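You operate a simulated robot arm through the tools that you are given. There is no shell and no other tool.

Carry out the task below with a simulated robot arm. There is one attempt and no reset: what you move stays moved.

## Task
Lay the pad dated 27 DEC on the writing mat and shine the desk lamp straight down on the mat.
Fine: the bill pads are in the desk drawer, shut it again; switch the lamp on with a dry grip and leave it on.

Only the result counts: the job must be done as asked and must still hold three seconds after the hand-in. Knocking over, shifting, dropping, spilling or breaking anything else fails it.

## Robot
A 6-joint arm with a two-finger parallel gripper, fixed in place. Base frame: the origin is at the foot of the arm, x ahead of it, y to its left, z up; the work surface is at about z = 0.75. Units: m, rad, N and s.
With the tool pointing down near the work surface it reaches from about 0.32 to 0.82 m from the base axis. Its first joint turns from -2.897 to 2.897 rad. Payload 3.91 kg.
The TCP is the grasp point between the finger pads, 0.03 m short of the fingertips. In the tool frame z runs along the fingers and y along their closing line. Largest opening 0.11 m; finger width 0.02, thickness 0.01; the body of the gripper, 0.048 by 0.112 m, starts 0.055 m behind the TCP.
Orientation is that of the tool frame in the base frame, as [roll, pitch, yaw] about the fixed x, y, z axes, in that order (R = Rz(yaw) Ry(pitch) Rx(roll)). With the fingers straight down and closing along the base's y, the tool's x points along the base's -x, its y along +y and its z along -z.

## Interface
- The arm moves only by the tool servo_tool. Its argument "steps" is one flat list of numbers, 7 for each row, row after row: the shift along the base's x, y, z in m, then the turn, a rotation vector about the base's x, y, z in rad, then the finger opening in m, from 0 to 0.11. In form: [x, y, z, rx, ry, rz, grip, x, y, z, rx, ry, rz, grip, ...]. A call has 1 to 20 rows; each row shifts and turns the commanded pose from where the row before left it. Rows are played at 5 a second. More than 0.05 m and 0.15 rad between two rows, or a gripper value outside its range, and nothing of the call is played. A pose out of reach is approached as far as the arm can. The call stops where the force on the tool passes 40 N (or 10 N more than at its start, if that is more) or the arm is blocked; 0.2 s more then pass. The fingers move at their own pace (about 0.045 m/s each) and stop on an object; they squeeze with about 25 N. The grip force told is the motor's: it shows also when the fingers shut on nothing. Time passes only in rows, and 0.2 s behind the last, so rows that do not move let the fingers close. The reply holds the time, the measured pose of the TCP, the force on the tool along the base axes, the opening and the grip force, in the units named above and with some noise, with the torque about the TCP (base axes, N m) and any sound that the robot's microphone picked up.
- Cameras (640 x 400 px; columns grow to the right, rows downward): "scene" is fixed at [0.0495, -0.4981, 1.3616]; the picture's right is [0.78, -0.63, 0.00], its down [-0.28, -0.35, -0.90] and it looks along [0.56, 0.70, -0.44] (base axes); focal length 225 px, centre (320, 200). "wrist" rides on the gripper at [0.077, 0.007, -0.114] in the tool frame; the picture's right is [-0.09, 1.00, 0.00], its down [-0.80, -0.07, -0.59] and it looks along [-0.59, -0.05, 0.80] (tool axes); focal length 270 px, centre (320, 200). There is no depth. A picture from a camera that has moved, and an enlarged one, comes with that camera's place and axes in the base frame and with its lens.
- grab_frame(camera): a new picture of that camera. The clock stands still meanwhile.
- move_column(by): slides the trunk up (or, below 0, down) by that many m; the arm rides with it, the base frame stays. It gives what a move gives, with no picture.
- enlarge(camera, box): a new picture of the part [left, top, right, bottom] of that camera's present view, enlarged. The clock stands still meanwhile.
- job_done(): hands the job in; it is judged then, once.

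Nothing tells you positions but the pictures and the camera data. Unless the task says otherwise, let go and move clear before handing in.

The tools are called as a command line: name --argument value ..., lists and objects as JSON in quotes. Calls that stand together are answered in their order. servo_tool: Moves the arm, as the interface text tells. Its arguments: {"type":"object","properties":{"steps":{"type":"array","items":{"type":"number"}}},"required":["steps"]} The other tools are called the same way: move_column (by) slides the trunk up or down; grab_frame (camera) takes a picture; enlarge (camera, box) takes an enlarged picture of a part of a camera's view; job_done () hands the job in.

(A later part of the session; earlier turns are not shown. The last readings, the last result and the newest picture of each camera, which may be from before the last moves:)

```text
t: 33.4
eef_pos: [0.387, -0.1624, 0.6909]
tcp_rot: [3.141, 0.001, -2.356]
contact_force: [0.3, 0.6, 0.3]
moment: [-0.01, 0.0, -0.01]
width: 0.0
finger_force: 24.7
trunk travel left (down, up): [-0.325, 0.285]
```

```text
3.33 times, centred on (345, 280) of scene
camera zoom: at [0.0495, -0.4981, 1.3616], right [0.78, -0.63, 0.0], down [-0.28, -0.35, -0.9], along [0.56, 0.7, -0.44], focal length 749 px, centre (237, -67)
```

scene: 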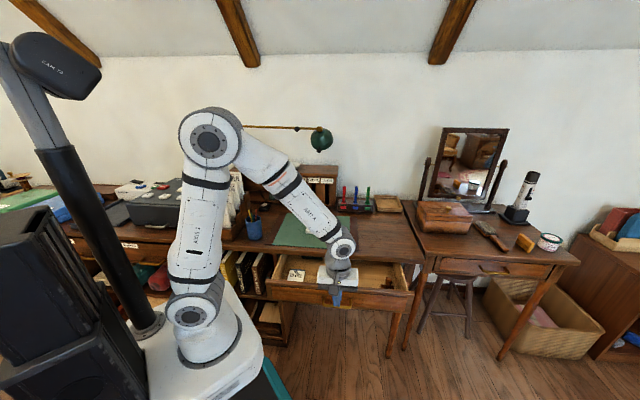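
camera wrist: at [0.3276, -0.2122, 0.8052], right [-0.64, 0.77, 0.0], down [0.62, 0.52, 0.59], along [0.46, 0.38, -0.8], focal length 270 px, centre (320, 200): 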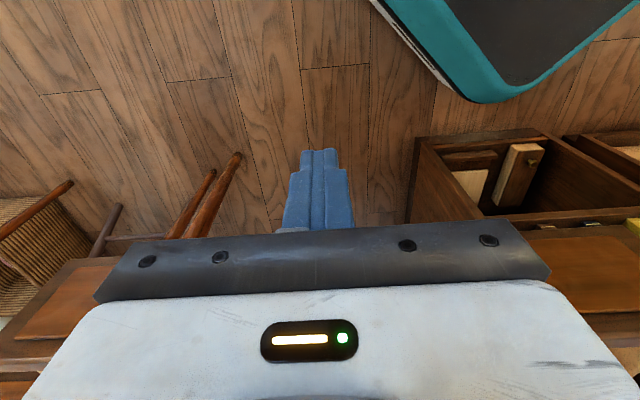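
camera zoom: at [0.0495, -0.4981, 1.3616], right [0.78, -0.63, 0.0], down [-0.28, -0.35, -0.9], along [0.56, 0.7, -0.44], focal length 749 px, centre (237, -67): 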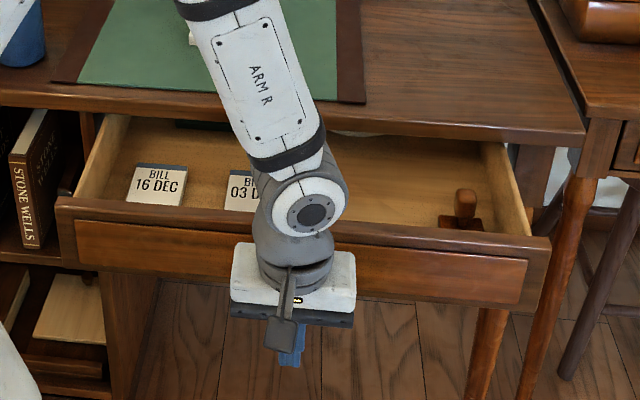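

Fingertips are at about 0.66, just below the bar. I'll go down a few more millimetres and push straight in along the drawer's direction.

servo_tool --steps '[0, 0, -0.005, 0, 0, 0, 0.0, 0.0141, 0.0141, 0, 0, 0, 0, 0.0, 0.0141, 0.0141, 0, 0, 0, 0, 0.0, 0.0141, 0.0141, 0, 0, 0, 0, 0.0, 0.0141, 0.0141, 0, 0, 0, 0, 0.0, 0.0141, 0.0141, 0, 0, 0, 0, 0.0]'

enlarge --camera "scene" --box '[260, 220, 430, 340]'

```text
t: 34.8
eef_pos: [0.4585, -0.0922, 0.6876]
tcp_rot: [-3.141, 0.0, -2.356]
contact_force: [-1.1, -0.6, 1.2]
moment: [0.0, 0.0, 0.02]
width: 0.0
finger_force: 24.7
trunk travel left (down, up): [-0.325, 0.285]
```

```text
3.33 times, centred on (345, 280) of scene
camera zoom: at [0.0495, -0.4981, 1.3616], right [0.78, -0.63, 0.0], down [-0.28, -0.35, -0.9], along [0.56, 0.7, -0.44], focal length 749 px, centre (237, -67)
```

zoom: 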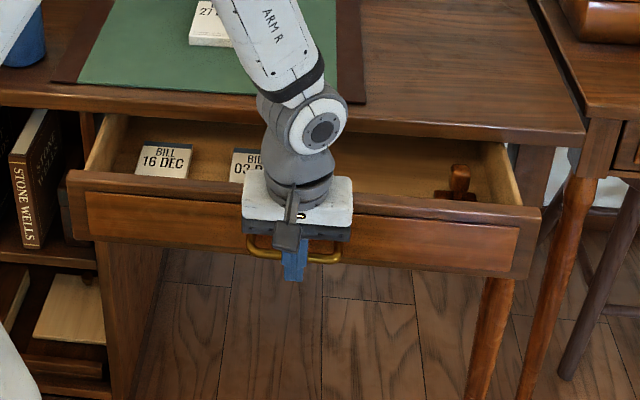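

The drawer is sliding in smoothly under the fingers. I continue pushing toward closed.

servo_tool --steps '[0.0141, 0.0141, 0, 0, 0, 0, 0.0, 0.0141, 0.0141, 0, 0, 0, 0, 0.0, 0.0141, 0.0141, 0, 0, 0, 0, 0.0, 0.0141, 0.0141, 0, 0, 0, 0, 0.0, 0.0141, 0.0141, 0, 0, 0, 0, 0.0]'

enlarge --camera "scene" --box '[260, 200, 430, 320]'

```text
t: 36.0
eef_pos: [0.5289, -0.0223, 0.6856]
tcp_rot: [-3.141, 0.001, -2.356]
contact_force: [-0.2, 0.7, 0.6]
moment: [0.0, -0.01, 0.03]
width: 0.0
finger_force: 25.4
trunk travel left (down, up): [-0.325, 0.285]
```

```text
3.33 times, centred on (345, 260) of scene
camera zoom: at [0.0495, -0.4981, 1.3616], right [0.78, -0.63, 0.0], down [-0.28, -0.35, -0.9], along [0.56, 0.7, -0.44], focal length 749 px, centre (237, 0)
```

zoom: 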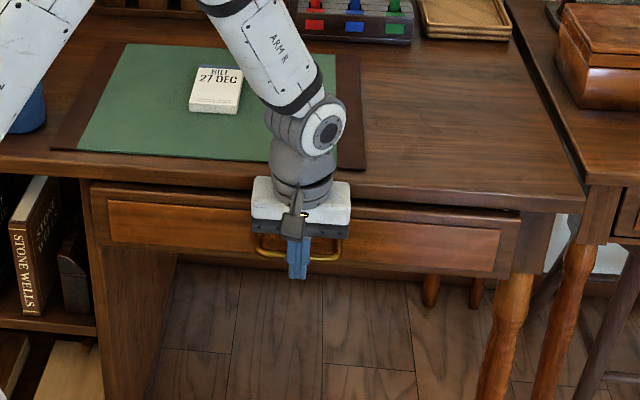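

Nearly closed. I finish with small steps until the drawer seats and the force rises.

servo_tool --steps '[0.007, 0.007, 0, 0, 0, 0, 0.0, 0.007, 0.007, 0, 0, 0, 0, 0.0, 0.0035, 0.0035, 0, 0, 0, 0, 0.0]'

enlarge --camera "scene" --box '[260, 200, 430, 320]'

```text
t: 36.8
eef_pos: [0.5429, -0.0054, 0.6857]
tcp_rot: [3.138, -0.003, -2.359]
contact_force: [-16.3, -24.6, 5.6]
moment: [1.72, -1.09, 0.19]
width: 0.0
finger_force: 25.3
trunk travel left (down, up): [-0.325, 0.285]
```

```text
3.33 times, centred on (345, 260) of scene
camera zoom: at [0.0495, -0.4981, 1.3616], right [0.78, -0.63, 0.0], down [-0.28, -0.35, -0.9], along [0.56, 0.7, -0.44], focal length 749 px, centre (237, 0)
```

zoom: 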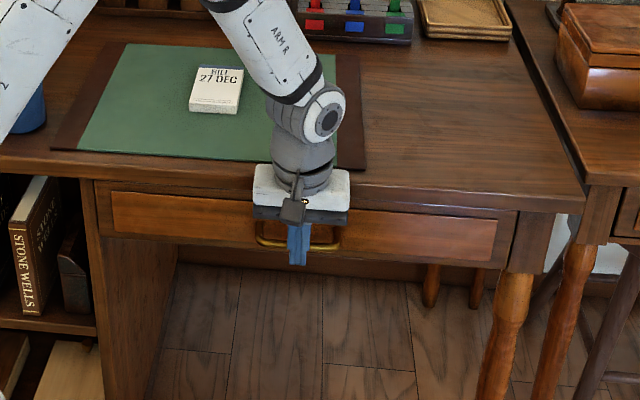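

The force jumped to about 30 N, so the drawer has hit its stop. I back away and compare its face with the starting picture.

servo_tool --steps '[-0.0141, -0.0141, 0, 0, 0, 0, 0.0, -0.0212, -0.0212, 0, 0, 0, 0, 0.0, -0.0283, -0.0283, 0, 0, 0, 0, 0.0, -0.0283, -0.0283, 0, 0, 0, 0, 0.0, 0, 0, 0.045, 0, 0, 0, 0.0, 0, 0, 0.045, 0, 0, 0, 0.0, 0, 0, 0.045, 0, 0, 0, 0.0, 0, 0, 0.045, 0, 0, 0, 0.0, 0, 0, 0.045, 0, 0, 0, 0.0, 0, 0, 0.045, 0, 0, 0, 0.0]'

enlarge --camera "scene" --box '[230, 200, 430, 320]'

grab_frame --camera "wrist"

```text
t: 39.0
eef_pos: [0.4549, -0.0958, 0.9558]
tcp_rot: [3.142, 0.0, -2.356]
contact_force: [-0.6, -0.4, 0.1]
moment: [0.02, 0.01, -0.04]
width: 0.0
finger_force: 25.0
trunk travel left (down, up): [-0.325, 0.285]
```

```text
3.20 times, centred on (330, 260) of scene
camera zoom: at [0.0495, -0.4981, 1.3616], right [0.78, -0.63, 0.0], down [-0.28, -0.35, -0.9], along [0.56, 0.7, -0.44], focal length 719 px, centre (288, 8)
```

zoom: 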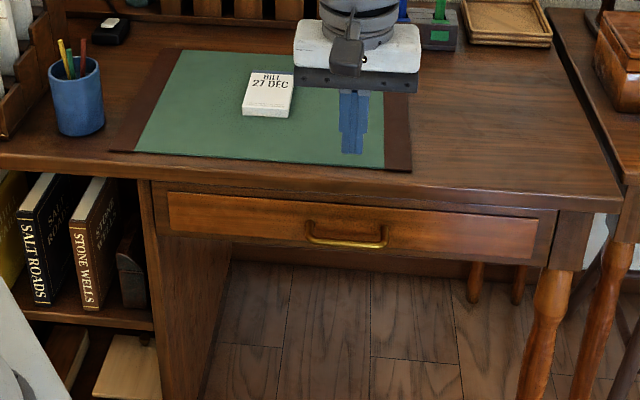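

```text
taken
camera wrist: at [0.3955, -0.1448, 1.0696], right [-0.64, 0.77, 0.0], down [0.62, 0.52, 0.59], along [0.46, 0.38, -0.8], focal length 270 px, centre (320, 200)
```

wrist: 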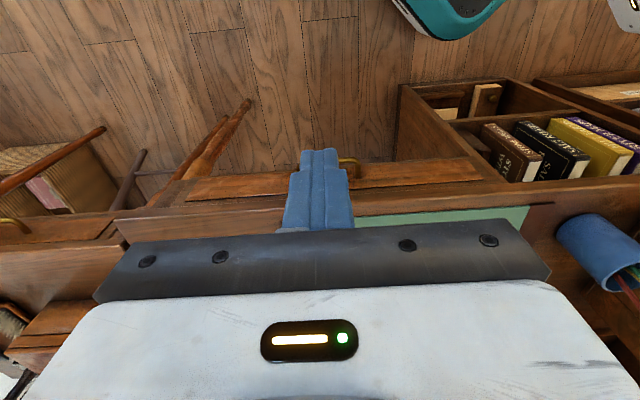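

Comparing with the starting picture, the handle still sits about 7 px lower, so the drawer is roughly 1.3 cm open. The torque shows the gripper body touched the tabletop edge instead. I'll tilt the tool 30° so only the fingers lead, and push again.

servo_tool --steps '[0, 0, -0.02, 0.0925, -0.0925, 0, 0.0, 0, 0, -0.02, 0.0925, -0.0925, 0, 0.0, 0, 0, -0.02, 0.0925, -0.0925, 0, 0.0, 0, 0, -0.02, 0.0925, -0.0925, 0, 0.0, 0, 0, -0.04, 0, 0, 0, 0.0, 0, 0, -0.04, 0, 0, 0, 0.0, 0, 0, -0.04, 0, 0, 0, 0.0, 0, 0, -0.04, 0, 0, 0, 0.0, 0, 0, -0.035, 0, 0, 0, 0.0]'

grab_frame --camera "wrist"

enlarge --camera "scene" --box '[230, 200, 430, 320]'

```text
t: 41.0
eef_pos: [0.4541, -0.0963, 0.6775]
tcp_rot: [3.14, 0.522, -2.356]
contact_force: [-0.3, 0.9, 0.4]
moment: [-0.03, -0.04, 0.03]
width: 0.0
finger_force: 25.4
trunk travel left (down, up): [-0.325, 0.285]
```

```text
taken
camera wrist: at [0.361, -0.1777, 0.7376], right [-0.65, 0.76, 0.04], down [0.33, 0.23, 0.91], along [0.68, 0.61, -0.4], focal length 270 px, centre (320, 200)
```

wrist: 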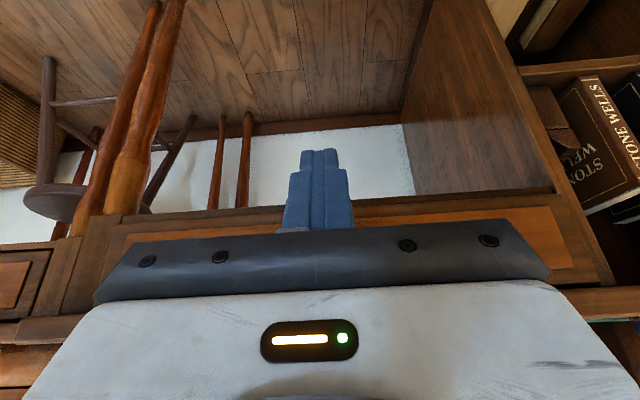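

```text
3.20 times, centred on (330, 260) of scene
camera zoom: at [0.0495, -0.4981, 1.3616], right [0.78, -0.63, 0.0], down [-0.28, -0.35, -0.9], along [0.56, 0.7, -0.44], focal length 719 px, centre (288, 8)
```

zoom: 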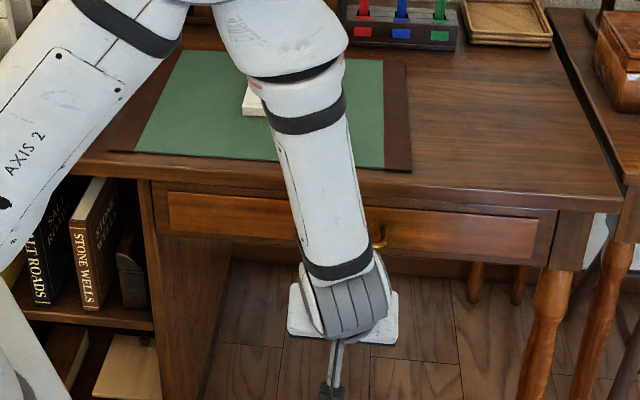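

The tool is tilted with only the fingers leading. I advance to the handle and push in small steps, watching force and torque.

servo_tool --steps '[0.0141, 0.0141, 0, 0, 0, 0, 0.0, 0.0141, 0.0141, 0, 0, 0, 0, 0.0, 0.0141, 0.0141, 0, 0, 0, 0, 0.0, 0.0141, 0.0141, 0, 0, 0, 0, 0.0, 0.0141, 0.0141, 0, 0, 0, 0, 0.0, 0.007, 0.007, 0, 0, 0, 0, 0.0, 0.007, 0.007, 0, 0, 0, 0, 0.0]'

enlarge --camera "scene" --box '[230, 200, 430, 320]'

```text
t: 42.6
eef_pos: [0.5386, -0.0097, 0.6812]
tcp_rot: [3.141, 0.524, -2.355]
contact_force: [0.6, -0.1, 0.4]
moment: [0.04, 0.0, 0.0]
width: 0.0
finger_force: 24.4
trunk travel left (down, up): [-0.325, 0.285]
```

```text
3.20 times, centred on (330, 260) of scene
camera zoom: at [0.0495, -0.4981, 1.3616], right [0.78, -0.63, 0.0], down [-0.28, -0.35, -0.9], along [0.56, 0.7, -0.44], focal length 719 px, centre (288, 8)
```

zoom: 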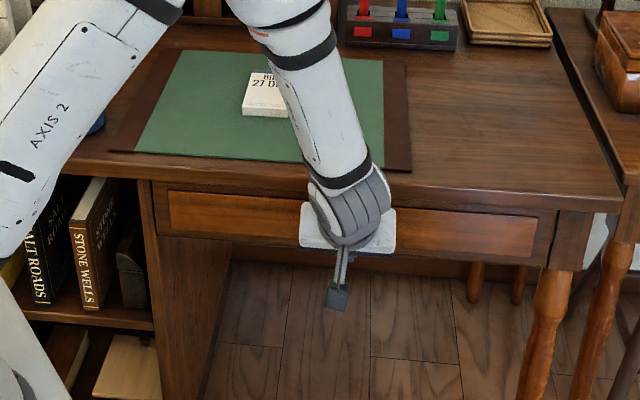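

No contact yet. I keep advancing in 4–5 mm steps.

servo_tool --steps '[0.0035, 0.0035, 0, 0, 0, 0, 0.0, 0.0035, 0.0035, 0, 0, 0, 0, 0.0]'

servo_tool --steps '[0.003, 0.003, 0, 0, 0, 0, 0.0, 0.003, 0.003, 0, 0, 0, 0, 0.0]'

enlarge --camera "scene" --box '[230, 200, 430, 320]'

```text
t: 43.2
eef_pos: [0.5453, -0.0039, 0.6812]
tcp_rot: [-3.141, 0.523, -2.357]
contact_force: [-0.8, 0.1, -2.9]
moment: [-0.11, 0.06, 0.02]
width: 0.0
finger_force: 25.2
trunk travel left (down, up): [-0.325, 0.285]
```

```text
t: 43.9
eef_pos: [0.5485, -0.0023, 0.6789]
tcp_rot: [3.14, 0.513, -2.366]
contact_force: [-4.3, -3.7, -2.4]
moment: [-0.14, 0.04, -0.02]
width: 0.0002
finger_force: 24.9
trunk travel left (down, up): [-0.325, 0.285]
stopped in row 2: the force on the tool passed its limit at 42 N (the readings are from after the stop); the commanded pose is now the measured one
```

```text
3.20 times, centred on (330, 260) of scene
camera zoom: at [0.0495, -0.4981, 1.3616], right [0.78, -0.63, 0.0], down [-0.28, -0.35, -0.9], along [0.56, 0.7, -0.44], focal length 719 px, centre (288, 8)
```

zoom: 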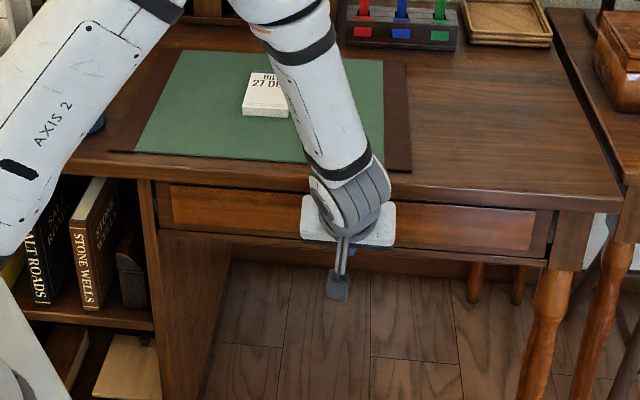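

The force peaked and the drawer face has moved back up to its original place in the picture. I back away along the pull direction and verify.

servo_tool --steps '[-0.0141, -0.0141, 0, 0, 0, 0, 0.0, -0.0212, -0.0212, 0, 0, 0, 0, 0.0, -0.0283, -0.0283, 0, 0, 0, 0, 0.0, -0.0283, -0.0283, 0, 0, 0, 0, 0.0, 0, 0, 0.045, 0, 0, 0, 0.0, 0, 0, 0.045, 0, 0, 0, 0.0, 0, 0, 0.045, 0, 0, 0, 0.0, 0, 0, 0.045, 0, 0, 0, 0.0, 0, 0, 0.045, 0, 0, 0, 0.0, 0, 0, 0.045, 0, 0, 0, 0.0, 0, 0, 0.045, 0, 0, 0, 0.0]'

enlarge --camera "scene" --box '[230, 200, 430, 320]'

grab_frame --camera "wrist"

grab_frame --camera "scene"

```text
t: 46.3
eef_pos: [0.4576, -0.0912, 0.9938]
tcp_rot: [3.138, 0.515, -2.363]
contact_force: [0.0, 0.4, 0.3]
moment: [0.02, -0.02, 0.02]
width: 0.0
finger_force: 25.4
trunk travel left (down, up): [-0.325, 0.285]
```

```text
3.20 times, centred on (330, 260) of scene
camera zoom: at [0.0495, -0.4981, 1.3616], right [0.78, -0.63, 0.0], down [-0.28, -0.35, -0.9], along [0.56, 0.7, -0.44], focal length 719 px, centre (288, 8)
```

zoom: 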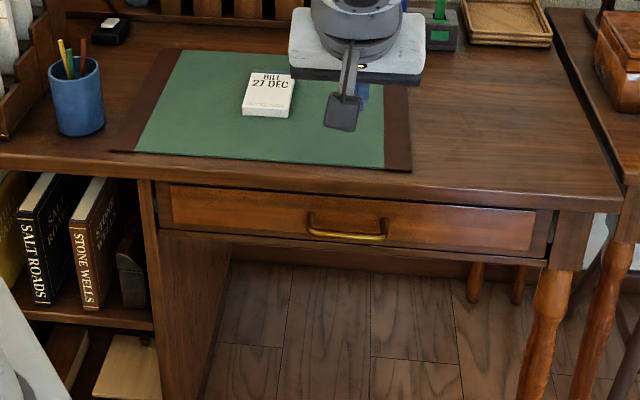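

```text
taken
camera wrist: at [0.3651, -0.1744, 1.0554], right [-0.65, 0.76, 0.05], down [0.34, 0.23, 0.91], along [0.68, 0.61, -0.41], focal length 270 px, centre (320, 200)
```

wrist: 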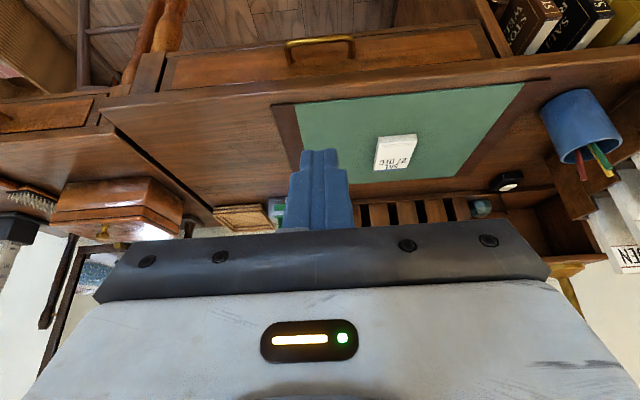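

```text
taken
```

scene: 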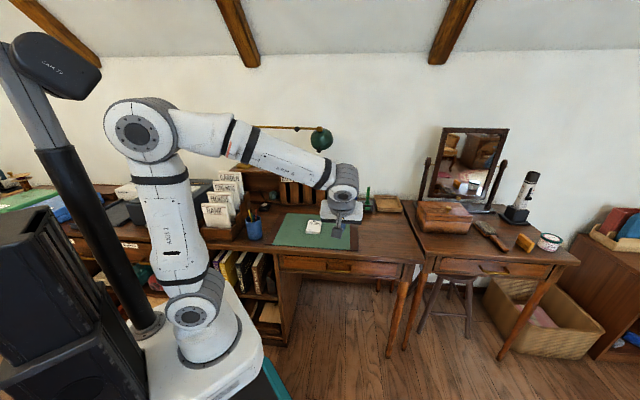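

The drawer now matches its starting picture exactly, so it is shut. Next is the lamp: I'll bring the tool to point horizontally toward it so the wrist camera can see the shade and knobs from below.

servo_tool --steps '[0.0016, 0.0395, 0.0036, 0.074, -0.074, 0.0007, 0.0, 0.0016, 0.0395, 0.0036, 0.074, -0.074, 0.0007, 0.0, 0.0016, 0.0395, 0.0036, 0.074, -0.074, 0.0007, 0.0, 0.0016, 0.0395, 0.0036, 0.074, -0.074, 0.0007, 0.0, 0.0016, 0.0395, 0.0036, 0.074, -0.074, 0.0007, 0.0, 0.0016, 0.0395, 0.0036, 0.074, -0.074, 0.0007, 0.0, 0.0016, 0.0395, 0.0036, 0.074, -0.074, 0.0007, 0.0, 0.0016, 0.0395, 0.0036, 0.074, -0.074, 0.0007, 0.0, 0.0016, 0.0395, 0.0036, 0.074, -0.074, 0.0007, 0.0, 0.0016, 0.0395, 0.0036, 0.074, -0.074, 0.0007, 0.0]'

grab_frame --camera "wrist"

grab_frame --camera "scene"

```text
t: 48.5
eef_pos: [0.4724, 0.3037, 1.027]
tcp_rot: [3.068, 1.562, -2.422]
contact_force: [-0.4, 0.8, 0.4]
moment: [-0.03, -0.02, 0.0]
width: 0.0001
finger_force: 25.4
trunk travel left (down, up): [-0.325, 0.285]
```

```text
taken
camera wrist: at [0.3858, 0.2264, 0.9513], right [-0.71, 0.7, 0.09], down [-0.36, -0.47, 0.81], along [0.61, 0.54, 0.59], focal length 270 px, centre (320, 200)
```

wrist: 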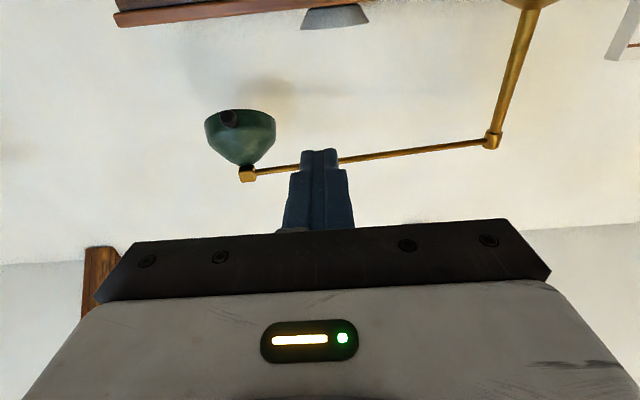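

```text
taken
```

scene: 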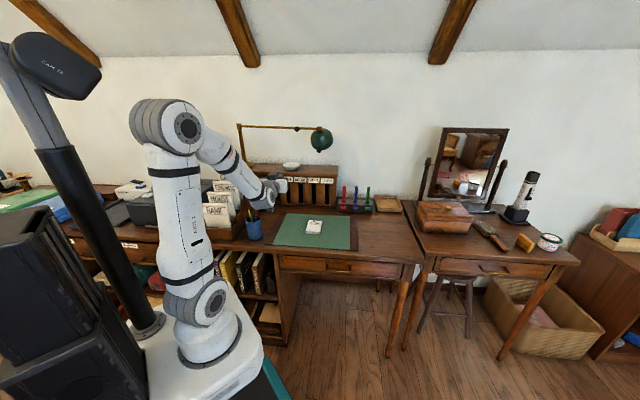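

The lamp is in view (upside-down): shade, rod, post and the shade's knob. I'll enlarge the head and the rod.

enlarge --camera "wrist" --box '[180, 80, 320, 200]'

enlarge --camera "wrist" --box '[180, 0, 640, 240]'

enlarge --camera "scene" --box '[230, 110, 350, 185]'

```text
3.33 times, centred on (250, 140) of wrist
camera zoom: at [0.3858, 0.2264, 0.9513], right [-0.71, 0.7, 0.09], down [-0.36, -0.47, 0.81], along [0.61, 0.54, 0.59], focal length 901 px, centre (553, 400)
```

zoom: 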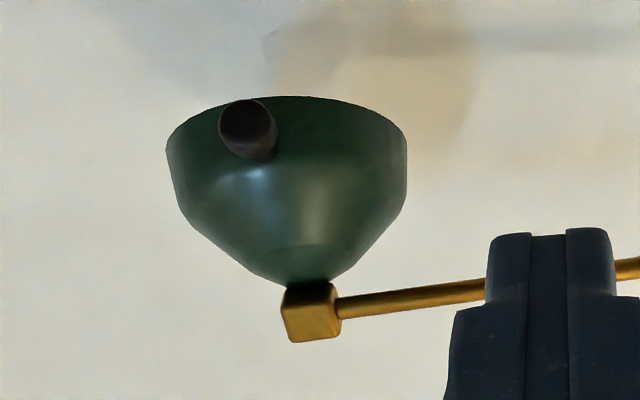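

```text
1.39 times, centred on (410, 120) of wrist
camera zoom: at [0.3858, 0.2264, 0.9513], right [-0.71, 0.7, 0.09], down [-0.36, -0.47, 0.81], along [0.61, 0.54, 0.59], focal length 376 px, centre (195, 311)
```

zoom: 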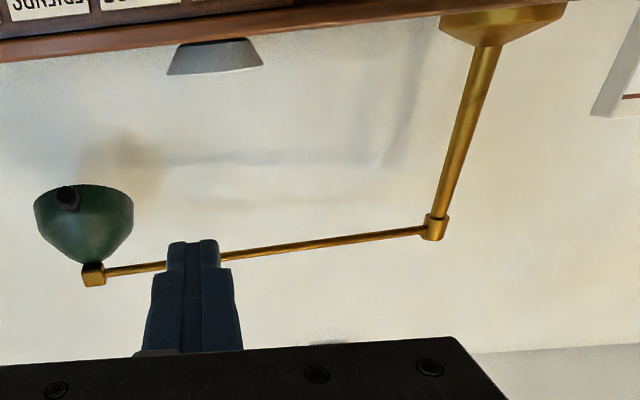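

```text
5.33 times, centred on (290, 148) of scene
camera zoom: at [0.0495, -0.4981, 1.3616], right [0.78, -0.63, 0.0], down [-0.28, -0.35, -0.9], along [0.56, 0.7, -0.44], focal length 1198 px, centre (480, 480)
```

zoom: 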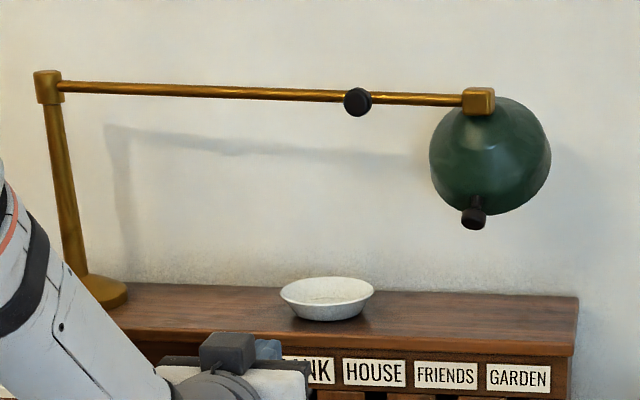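

The shade hangs from a block at the rod's end (about 0.777, 0.412, 1.183), tilted roughly 34° toward the wall, with its knob near (0.76, 0.40, 1.077). The rod turns about the post at (0.512, 0.802). I'll raise the trunk to lamp height so the camera can see the rod knob.

move_column --by 0.15

grab_frame --camera "wrist"

grab_frame --camera "scene"

```text
t: 50.2
eef_pos: [0.4726, 0.3027, 1.1782]
tcp_rot: [3.034, 1.563, -2.457]
contact_force: [-0.1, 0.2, -0.9]
moment: [-0.02, -0.02, 0.0]
width: 0.0
finger_force: 25.2
trunk travel left (down, up): [-0.475, 0.135]
```

```text
taken
camera wrist: at [0.3859, 0.226, 1.1015], right [-0.71, 0.7, 0.09], down [-0.36, -0.47, 0.81], along [0.61, 0.54, 0.58], focal length 270 px, centre (320, 200)
```

wrist: 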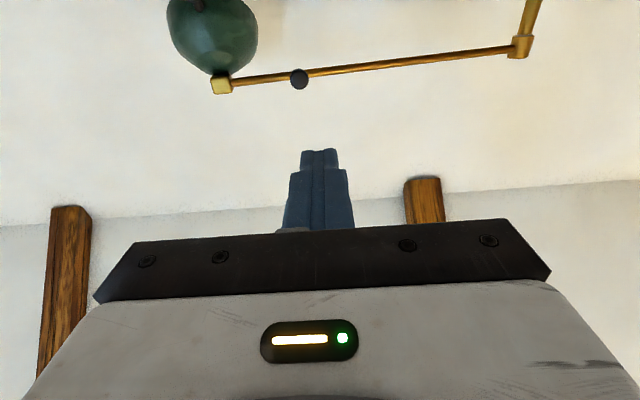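

```text
taken
```

scene: 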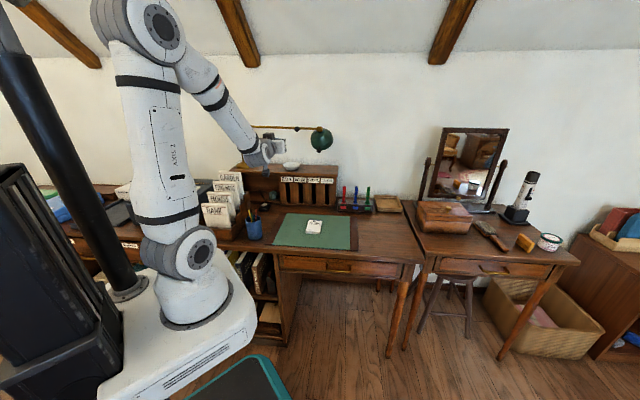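

enlarge --camera "wrist" --box '[160, 0, 360, 125]'

enlarge --camera "scene" --box '[270, 110, 350, 160]'

```text
3.20 times, centred on (260, 62) of wrist
camera zoom: at [0.3859, 0.226, 1.1015], right [-0.71, 0.7, 0.09], down [-0.36, -0.47, 0.81], along [0.61, 0.54, 0.58], focal length 865 px, centre (512, 640)
```

zoom: 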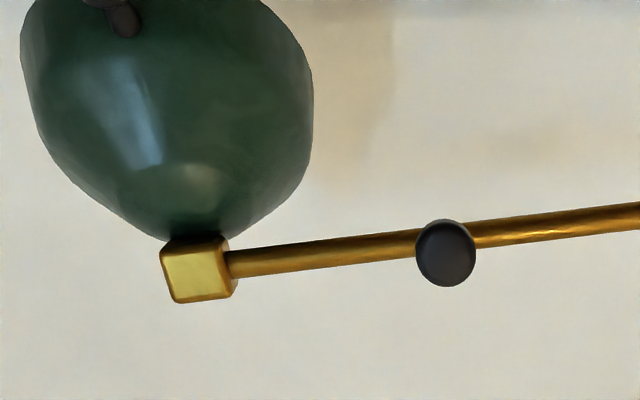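

```text
8.00 times, centred on (310, 135) of scene
camera zoom: at [0.0495, -0.4981, 1.3616], right [0.78, -0.63, 0.0], down [-0.28, -0.35, -0.9], along [0.56, 0.7, -0.44], focal length 1797 px, centre (400, 720)
```

zoom: 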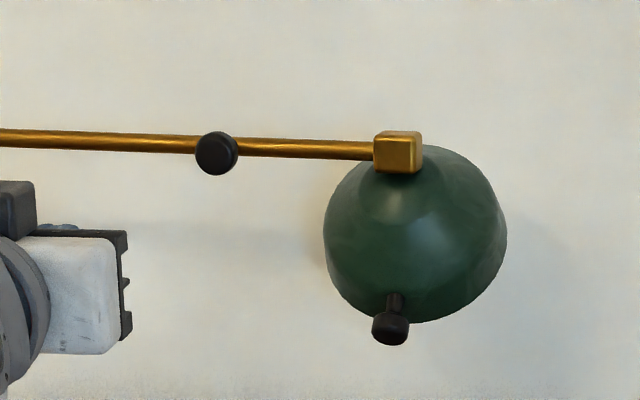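

The rod knob's cap is about (0.685, 0.479, 1.183), standing 4 cm in front of the rod. I'll line the tool up square to the rod and stop 10 cm short of the knob.

servo_tool --steps '[0.0308, 0.029, 0.0012, 0, 0, -0.0488, 0.05, 0.0308, 0.029, 0.0012, 0, 0, -0.0488, 0.05, 0.0308, 0.029, 0.0012, 0, 0, -0.0488, 0.05, 0.0308, 0.029, 0.0012, 0, 0, -0.0488, 0.05, 0, 0, 0, 0, 0, 0, 0.05]'

grab_frame --camera "wrist"

enlarge --camera "scene" --box '[230, 90, 370, 180]'

```text
t: 51.4
eef_pos: [0.6487, 0.3181, 1.1773]
tcp_rot: [3.056, 1.554, -2.596]
contact_force: [-0.2, -0.3, 0.1]
moment: [-0.01, 0.03, 0.0]
width: 0.05
finger_force: 0.0
out of reach, approached as far as the arm can: row 1, 2, 3, 4
trunk travel left (down, up): [-0.475, 0.135]
```

```text
taken
camera wrist: at [0.5508, 0.2552, 1.1009], right [-0.59, 0.8, 0.09], down [-0.43, -0.4, 0.81], along [0.69, 0.44, 0.58], focal length 270 px, centre (320, 200)
```

wrist: 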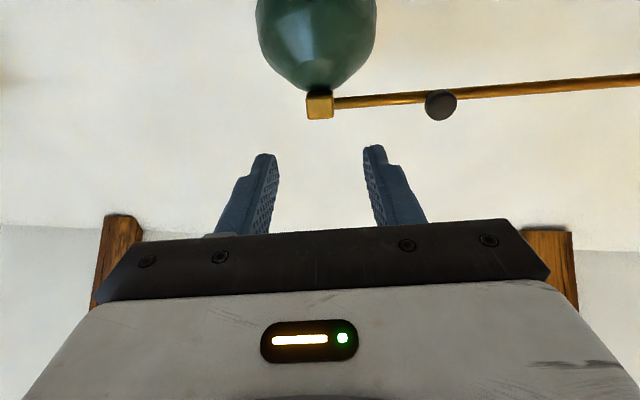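

```text
4.44 times, centred on (300, 135) of scene
camera zoom: at [0.0495, -0.4981, 1.3616], right [0.78, -0.63, 0.0], down [-0.28, -0.35, -0.9], along [0.56, 0.7, -0.44], focal length 998 px, centre (409, 489)
```

zoom: 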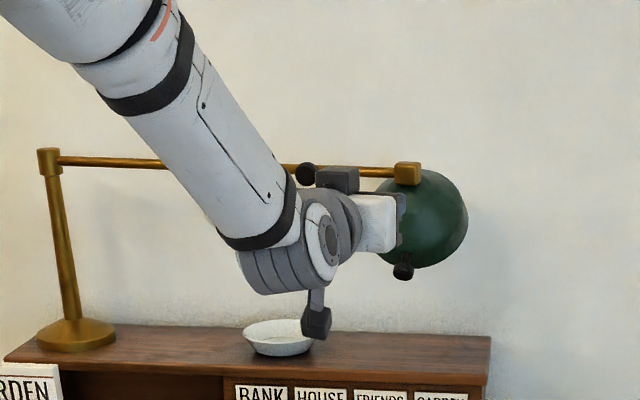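

The rod knob pose was out of reach with a level tool: the wrist can't bend upward past the forearm. I'll use a tool tilted down for the lamp. Switching it on first will let me see where the beam lands, so I'll undo the last move and turn the tool down again.

servo_tool --steps '[-0.0308, -0.029, -0.0012, 0, 0, 0.0488, 0.02, -0.0308, -0.029, -0.0012, 0, 0, 0.0488, 0.0, -0.0308, -0.029, -0.0012, 0, 0, 0.0488, 0.0, -0.0308, -0.029, -0.0012, 0, 0, 0.0488, 0.0]'

```text
t: 52.4
eef_pos: [0.5204, 0.2003, 1.1736]
tcp_rot: [3.01, 1.563, -2.481]
contact_force: [0.1, 0.5, -1.1]
moment: [-0.03, 0.03, -0.01]
width: 0.0002
finger_force: 25.3
trunk travel left (down, up): [-0.475, 0.135]
```

The tool is back in easy territory at (0.52, 0.20, 1.17). I now turn it downward and tilt it 25° so the wrist stays right of the file cards, moving toward a spot above the switch.

servo_tool --steps '[0.0016, 0.0156, -0.004, -0.0926, 0.0926, 0, 0.0, 0.0016, 0.0156, -0.004, -0.0926, 0.0926, 0, 0.0, 0.0016, 0.0156, -0.004, -0.0926, 0.0926, 0, 0.0, 0.0016, 0.0156, -0.004, -0.0926, 0.0926, 0, 0.0, 0.0016, 0.0156, -0.004, -0.0926, 0.0926, 0, 0.0, 0.0016, 0.0156, -0.004, -0.0926, 0.0926, 0, 0.0, 0.0016, 0.0156, -0.004, -0.0926, 0.0926, 0, 0.0, 0.0016, 0.0156, -0.004, -0.0926, 0.0926, 0, 0.0, 0.0016, 0.0156, -0.004, -0.0926, 0.0926, 0, 0.0, 0.0016, 0.0156, -0.004, -0.0926, 0.0926, 0, 0.0, 0.0016, 0.0156, -0.004, -0.0926, 0.0926, 0, 0.0, 0.0016, 0.0156, -0.004, -0.0926, 0.0926, 0, 0.0, 0.0016, 0.0156, -0.004, 0.077, 0.077, 0, 0.0, 0.0016, 0.0156, -0.004, 0.077, 0.077, 0, 0.0, 0.0016, 0.0156, -0.004, 0.077, 0.077, 0, 0.0, 0.0016, 0.0156, -0.004, 0.077, 0.077, 0, 0.0]'

grab_frame --camera "wrist"

grab_frame --camera "scene"

```text
t: 55.8
eef_pos: [0.5489, 0.4524, 1.1082]
tcp_rot: [2.699, -0.011, -2.352]
contact_force: [-0.1, -0.1, 0.4]
moment: [-0.01, 0.03, 0.01]
width: 0.0003
finger_force: 24.9
trunk travel left (down, up): [-0.475, 0.135]
```

```text
taken
camera wrist: at [0.5257, 0.3673, 1.2149], right [-0.57, 0.7, 0.43], down [0.79, 0.35, 0.5], along [0.2, 0.62, -0.76], focal length 270 px, centre (320, 200)
```

wrist: 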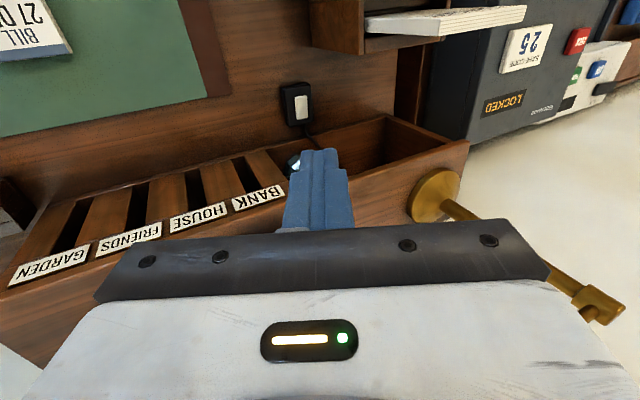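

```text
taken
```

scene: 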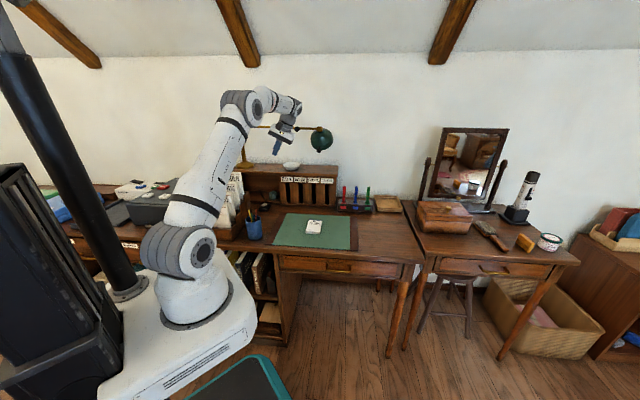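

The switch box with its white button shows just above the fingers. I'll enlarge it to refine the button's position.

enlarge --camera "wrist" --box '[250, 60, 350, 150]'

enlarge --camera "scene" --box '[235, 180, 305, 224]'

```text
4.44 times, centred on (300, 105) of wrist
camera zoom: at [0.5257, 0.3673, 1.2149], right [-0.57, 0.7, 0.43], down [0.79, 0.35, 0.5], along [0.2, 0.62, -0.76], focal length 1201 px, centre (409, 622)
```

zoom: 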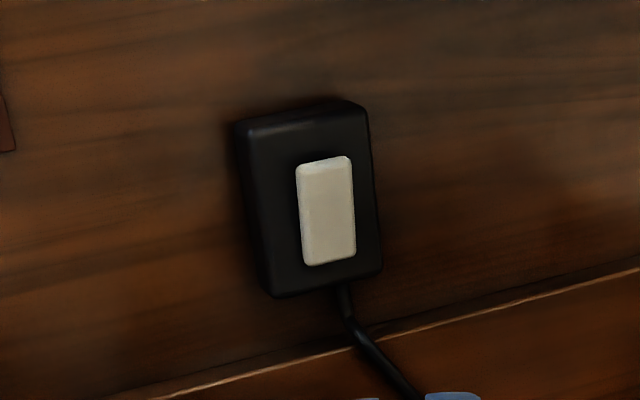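

```text
9.09 times, centred on (270, 202) of scene
camera zoom: at [0.0495, -0.4981, 1.3616], right [0.78, -0.63, 0.0], down [-0.28, -0.35, -0.9], along [0.56, 0.7, -0.44], focal length 2042 px, centre (774, 182)
```

zoom: 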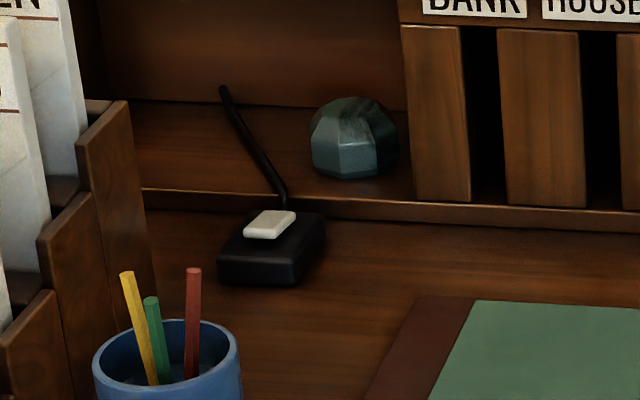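

Both views agree on the button at about (0.511, 0.577, 0.772). I descend to about 7 cm above it.

servo_tool --steps '[-0.0015, 0.016, -0.0395, 0, 0, 0, 0.0, -0.0015, 0.016, -0.0395, 0, 0, 0, 0.0, -0.0015, 0.016, -0.0395, 0, 0, 0, 0.0, -0.0015, 0.016, -0.0395, 0, 0, 0, 0.0, -0.0015, 0.016, -0.0395, 0, 0, 0, 0.0, -0.0015, 0.0156, -0.0392, 0, 0, 0, 0.0, 0, 0, 0, 0, 0, 0, 0.0]'

grab_frame --camera "wrist"

enlarge --camera "scene" --box '[220, 140, 350, 230]'

```text
t: 57.4
eef_pos: [0.5399, 0.5468, 0.873]
tcp_rot: [2.699, -0.01, -2.353]
contact_force: [0.3, 0.1, 0.1]
moment: [-0.01, -0.03, 0.0]
width: 0.0
finger_force: 24.9
trunk travel left (down, up): [-0.475, 0.135]
```

```text
taken
camera wrist: at [0.5164, 0.4619, 0.9791], right [-0.57, 0.7, 0.42], down [0.79, 0.35, 0.5], along [0.2, 0.62, -0.76], focal length 270 px, centre (320, 200)
```

wrist: 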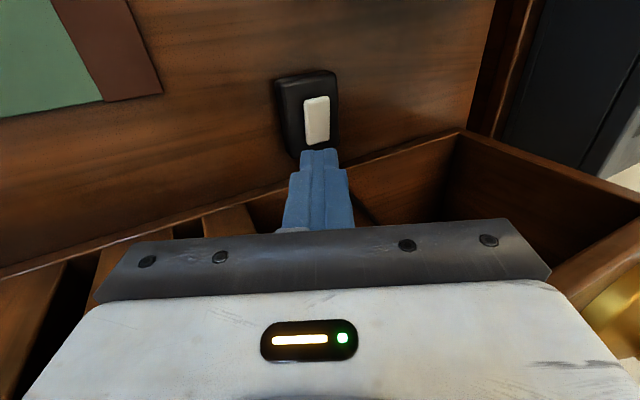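

```text
4.44 times, centred on (285, 185) of scene
camera zoom: at [0.0495, -0.4981, 1.3616], right [0.78, -0.63, 0.0], down [-0.28, -0.35, -0.9], along [0.56, 0.7, -0.44], focal length 998 px, centre (476, 267)
```

zoom: 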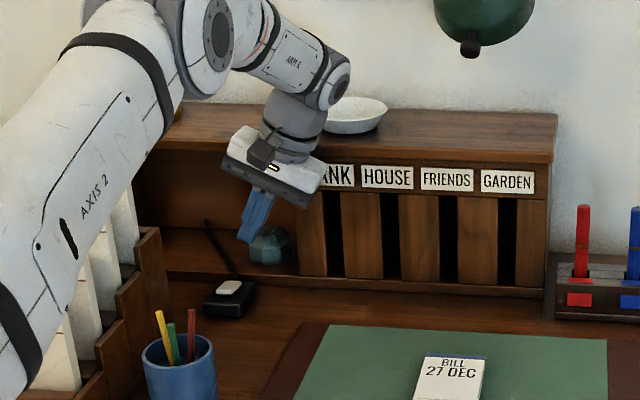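

The button lies almost exactly on the tool axis, about 7 cm ahead of the fingertips. I approach along the axis, first 5 cm, then in small steps.

servo_tool --steps '[-0.011, 0.011, -0.0227, 0, 0, 0, 0.0, -0.011, 0.011, -0.0227, 0, 0, 0, 0.0, -0.003, 0.003, -0.009, 0, 0, 0, 0.0]'

grab_frame --camera "wrist"

enlarge --camera "scene" --box '[220, 150, 330, 220]'

```text
t: 58.2
eef_pos: [0.5151, 0.571, 0.8174]
tcp_rot: [2.7, -0.01, -2.353]
contact_force: [0.6, 0.1, 0.3]
moment: [0.02, 0.04, 0.04]
width: 0.0001
finger_force: 24.0
trunk travel left (down, up): [-0.475, 0.135]
```

```text
taken
camera wrist: at [0.4922, 0.4872, 0.9242], right [-0.57, 0.7, 0.42], down [0.79, 0.35, 0.5], along [0.2, 0.62, -0.76], focal length 270 px, centre (320, 200)
```

wrist: 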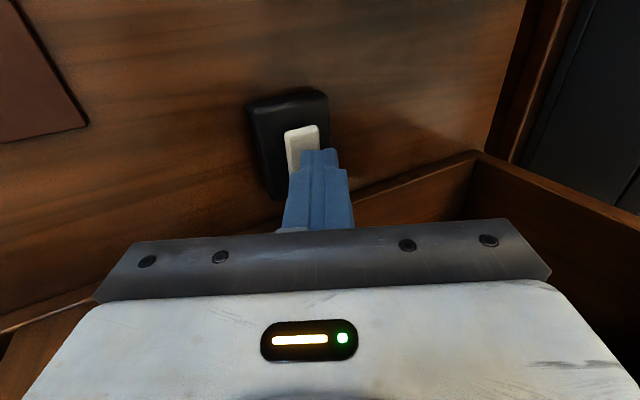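

```text
5.71 times, centred on (275, 185) of scene
camera zoom: at [0.0495, -0.4981, 1.3616], right [0.78, -0.63, 0.0], down [-0.28, -0.35, -0.9], along [0.56, 0.7, -0.44], focal length 1284 px, centre (577, 286)
```

zoom: 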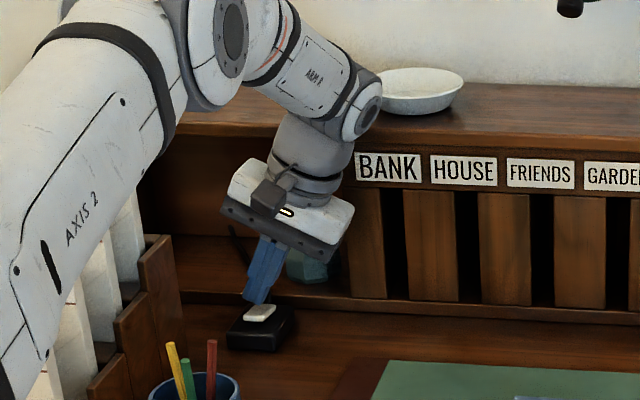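

The tip is just above the button. I press in 4 mm steps, watching for contact and any click.

servo_tool --steps '[0.001, -0.001, -0.005, 0, 0, 0, 0.0, 0, 0, -0.004, 0, 0, 0, 0.0]'

servo_tool --steps '[0, 0, -0.003, 0, 0, 0, 0.0, 0, 0, -0.003, 0, 0, 0, 0.0]'

grab_frame --camera "scene"

```text
t: 58.8
eef_pos: [0.5158, 0.5706, 0.8102]
tcp_rot: [2.7, -0.008, -2.353]
contact_force: [-2.9, -1.9, 8.4]
moment: [0.0, 0.09, 0.01]
width: 0.0
finger_force: 25.0
trunk travel left (down, up): [-0.475, 0.135]
```

```text
t: 59.4
eef_pos: [0.5169, 0.5706, 0.8106]
tcp_rot: [2.697, 0.0, -2.353]
contact_force: [-3.4, -6.0, 39.2]
moment: [-0.04, 0.22, 0.05]
width: 0.0001
finger_force: 24.3
trunk travel left (down, up): [-0.475, 0.135]
```

```text
taken
```

scene: 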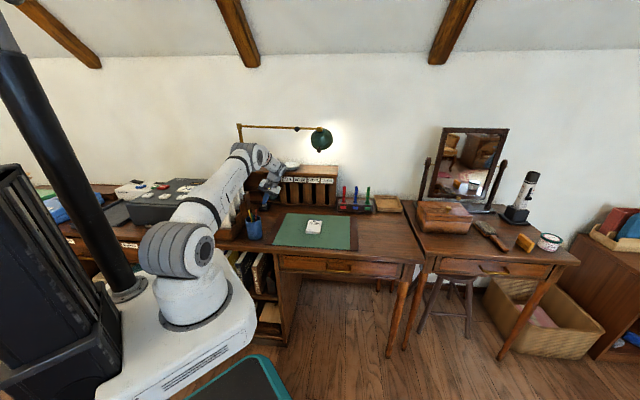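

The wall behind the shade is now bright, so the lamp has come on. I lift straight off and check that it stays on.

servo_tool --steps '[0, 0, 0.01, 0, 0, 0, 0.0, 0.0045, -0.0045, 0.02, 0, 0, 0, 0.0, 0.008, -0.008, 0.035, 0, 0, 0, 0.0, 0.008, -0.008, 0.035, 0, 0, 0, 0.0, 0, -0.02, 0.04, 0, 0, 0, 0.0, 0, -0.02, 0.04, 0, 0, 0, 0.0]'

enlarge --camera "scene" --box '[220, 100, 380, 200]'

grab_frame --camera "wrist"

```text
t: 60.8
eef_pos: [0.535, 0.5107, 0.9819]
tcp_rot: [2.701, -0.01, -2.353]
contact_force: [-0.7, 0.6, -0.4]
moment: [0.03, -0.03, -0.03]
width: 0.0
finger_force: 25.1
trunk travel left (down, up): [-0.475, 0.135]
```

```text
4.00 times, centred on (300, 150) of scene
camera zoom: at [0.0495, -0.4981, 1.3616], right [0.78, -0.63, 0.0], down [-0.28, -0.35, -0.9], along [0.56, 0.7, -0.44], focal length 899 px, centre (400, 400)
```

zoom: 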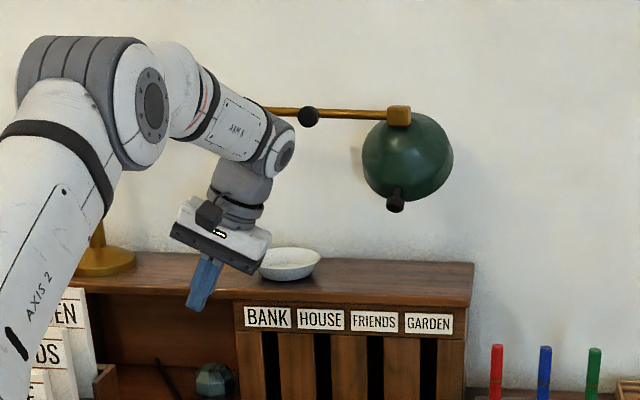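

```text
taken
camera wrist: at [0.5122, 0.4269, 1.0889], right [-0.57, 0.7, 0.42], down [0.79, 0.35, 0.5], along [0.2, 0.62, -0.76], focal length 270 px, centre (320, 200)
```

wrist: 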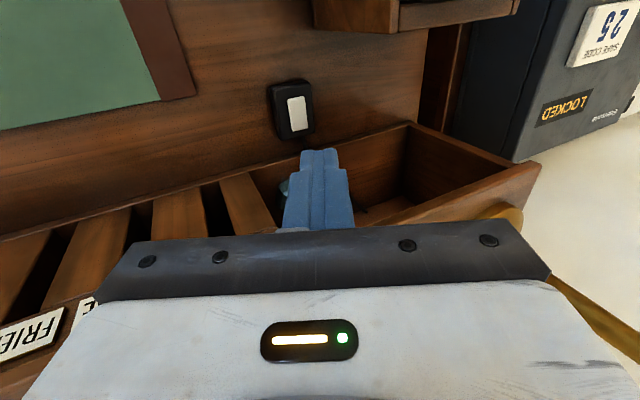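

The lamp looked lit while I was pressing, but the wall doesn't seem bright now. I'll compare a full scene frame to be sure.

grab_frame --camera "scene"

enlarge --camera "wrist" --box '[240, 60, 350, 150]'

```text
taken
```

scene: 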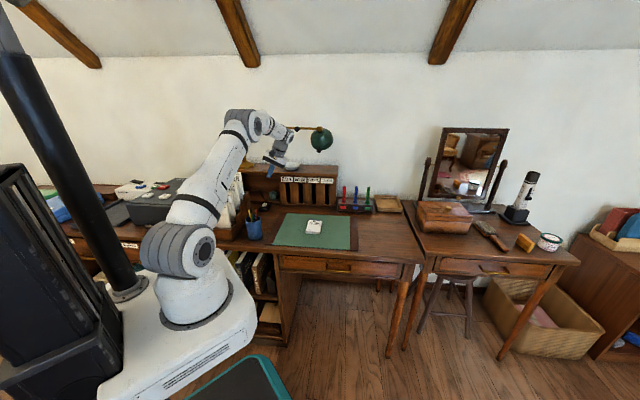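

```text
4.44 times, centred on (295, 105) of wrist
camera zoom: at [0.5122, 0.4269, 1.0889], right [-0.57, 0.7, 0.42], down [0.79, 0.35, 0.5], along [0.2, 0.62, -0.76], focal length 1201 px, centre (431, 622)
```

zoom: 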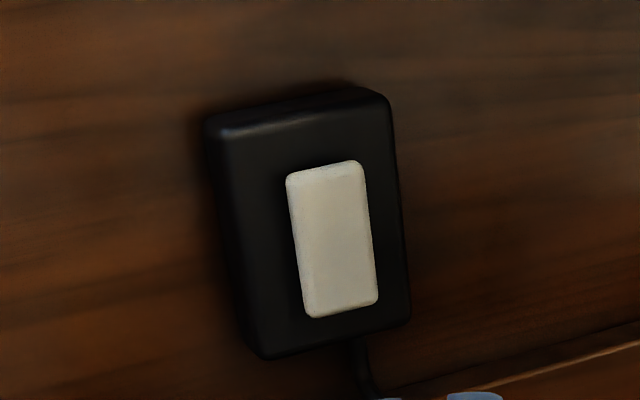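

The lamp is off again after release, so the switch either toggled twice or behaves differently from a simple push. I'll go back and press gently in stages, looking after each one.

servo_tool --steps '[0, 0.02, -0.04, 0, 0, 0, 0.0, 0, 0.02, -0.04, 0, 0, 0, 0.0, -0.008, 0.008, -0.035, 0, 0, 0, 0.0, -0.008, 0.008, -0.035, 0, 0, 0, 0.0, -0.0025, 0.0025, -0.013, 0, 0, 0, 0.0]'

grab_frame --camera "wrist"

enlarge --camera "scene" --box '[220, 100, 380, 220]'

```text
t: 62.0
eef_pos: [0.519, 0.5686, 0.8173]
tcp_rot: [2.701, -0.009, -2.353]
contact_force: [0.6, -0.1, -0.6]
moment: [0.0, 0.01, 0.01]
width: 0.0
finger_force: 24.7
trunk travel left (down, up): [-0.475, 0.135]
```

```text
taken
camera wrist: at [0.4956, 0.4851, 0.9246], right [-0.57, 0.7, 0.42], down [0.79, 0.35, 0.5], along [0.2, 0.62, -0.76], focal length 270 px, centre (320, 200)
```

wrist: 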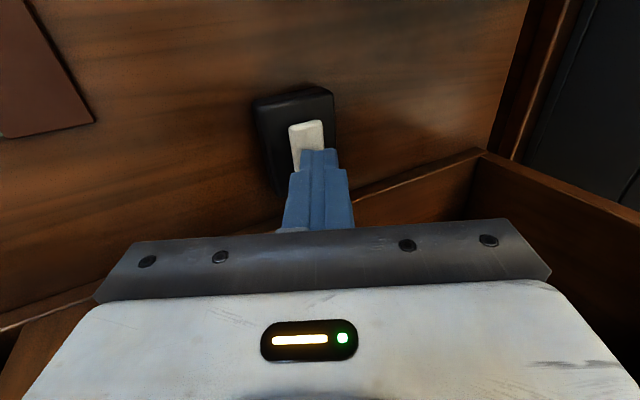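

```text
3.33 times, centred on (300, 160) of scene
camera zoom: at [0.0495, -0.4981, 1.3616], right [0.78, -0.63, 0.0], down [-0.28, -0.35, -0.9], along [0.56, 0.7, -0.44], focal length 749 px, centre (387, 333)
```

zoom: 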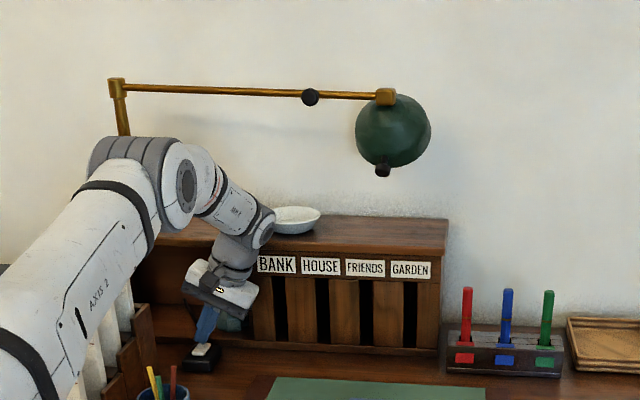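

The lamp is off and the tip sits just above the button. First gentle stage: 6 mm down, then a picture.

servo_tool --steps '[-0.001, 0.001, -0.003, 0, 0, 0, 0.0, 0, 0, -0.003, 0, 0, 0, 0.0]'

grab_frame --camera "scene"

enlarge --camera "scene" --box '[220, 100, 380, 220]'

```text
t: 62.6
eef_pos: [0.5177, 0.5698, 0.8119]
tcp_rot: [2.701, -0.01, -2.353]
contact_force: [0.0, 0.4, -0.1]
moment: [0.03, 0.03, -0.01]
width: 0.0
finger_force: 24.7
trunk travel left (down, up): [-0.475, 0.135]
```

```text
taken
```

scene: 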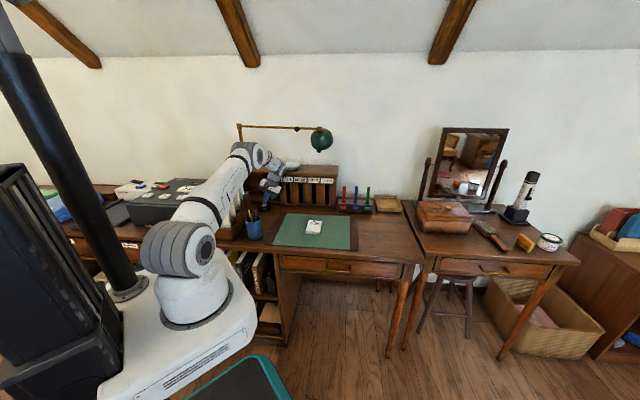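

```text
3.33 times, centred on (300, 160) of scene
camera zoom: at [0.0495, -0.4981, 1.3616], right [0.78, -0.63, 0.0], down [-0.28, -0.35, -0.9], along [0.56, 0.7, -0.44], focal length 749 px, centre (387, 333)
```

zoom: 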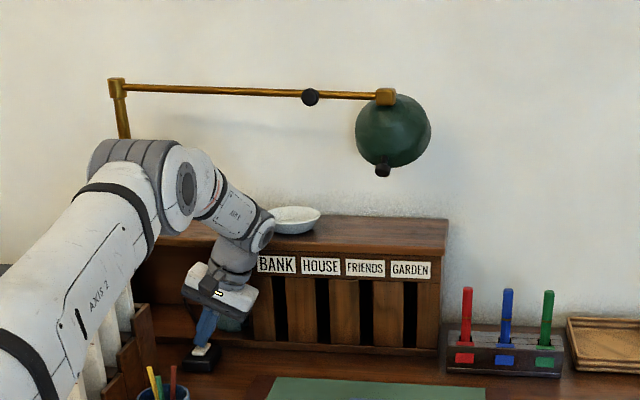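

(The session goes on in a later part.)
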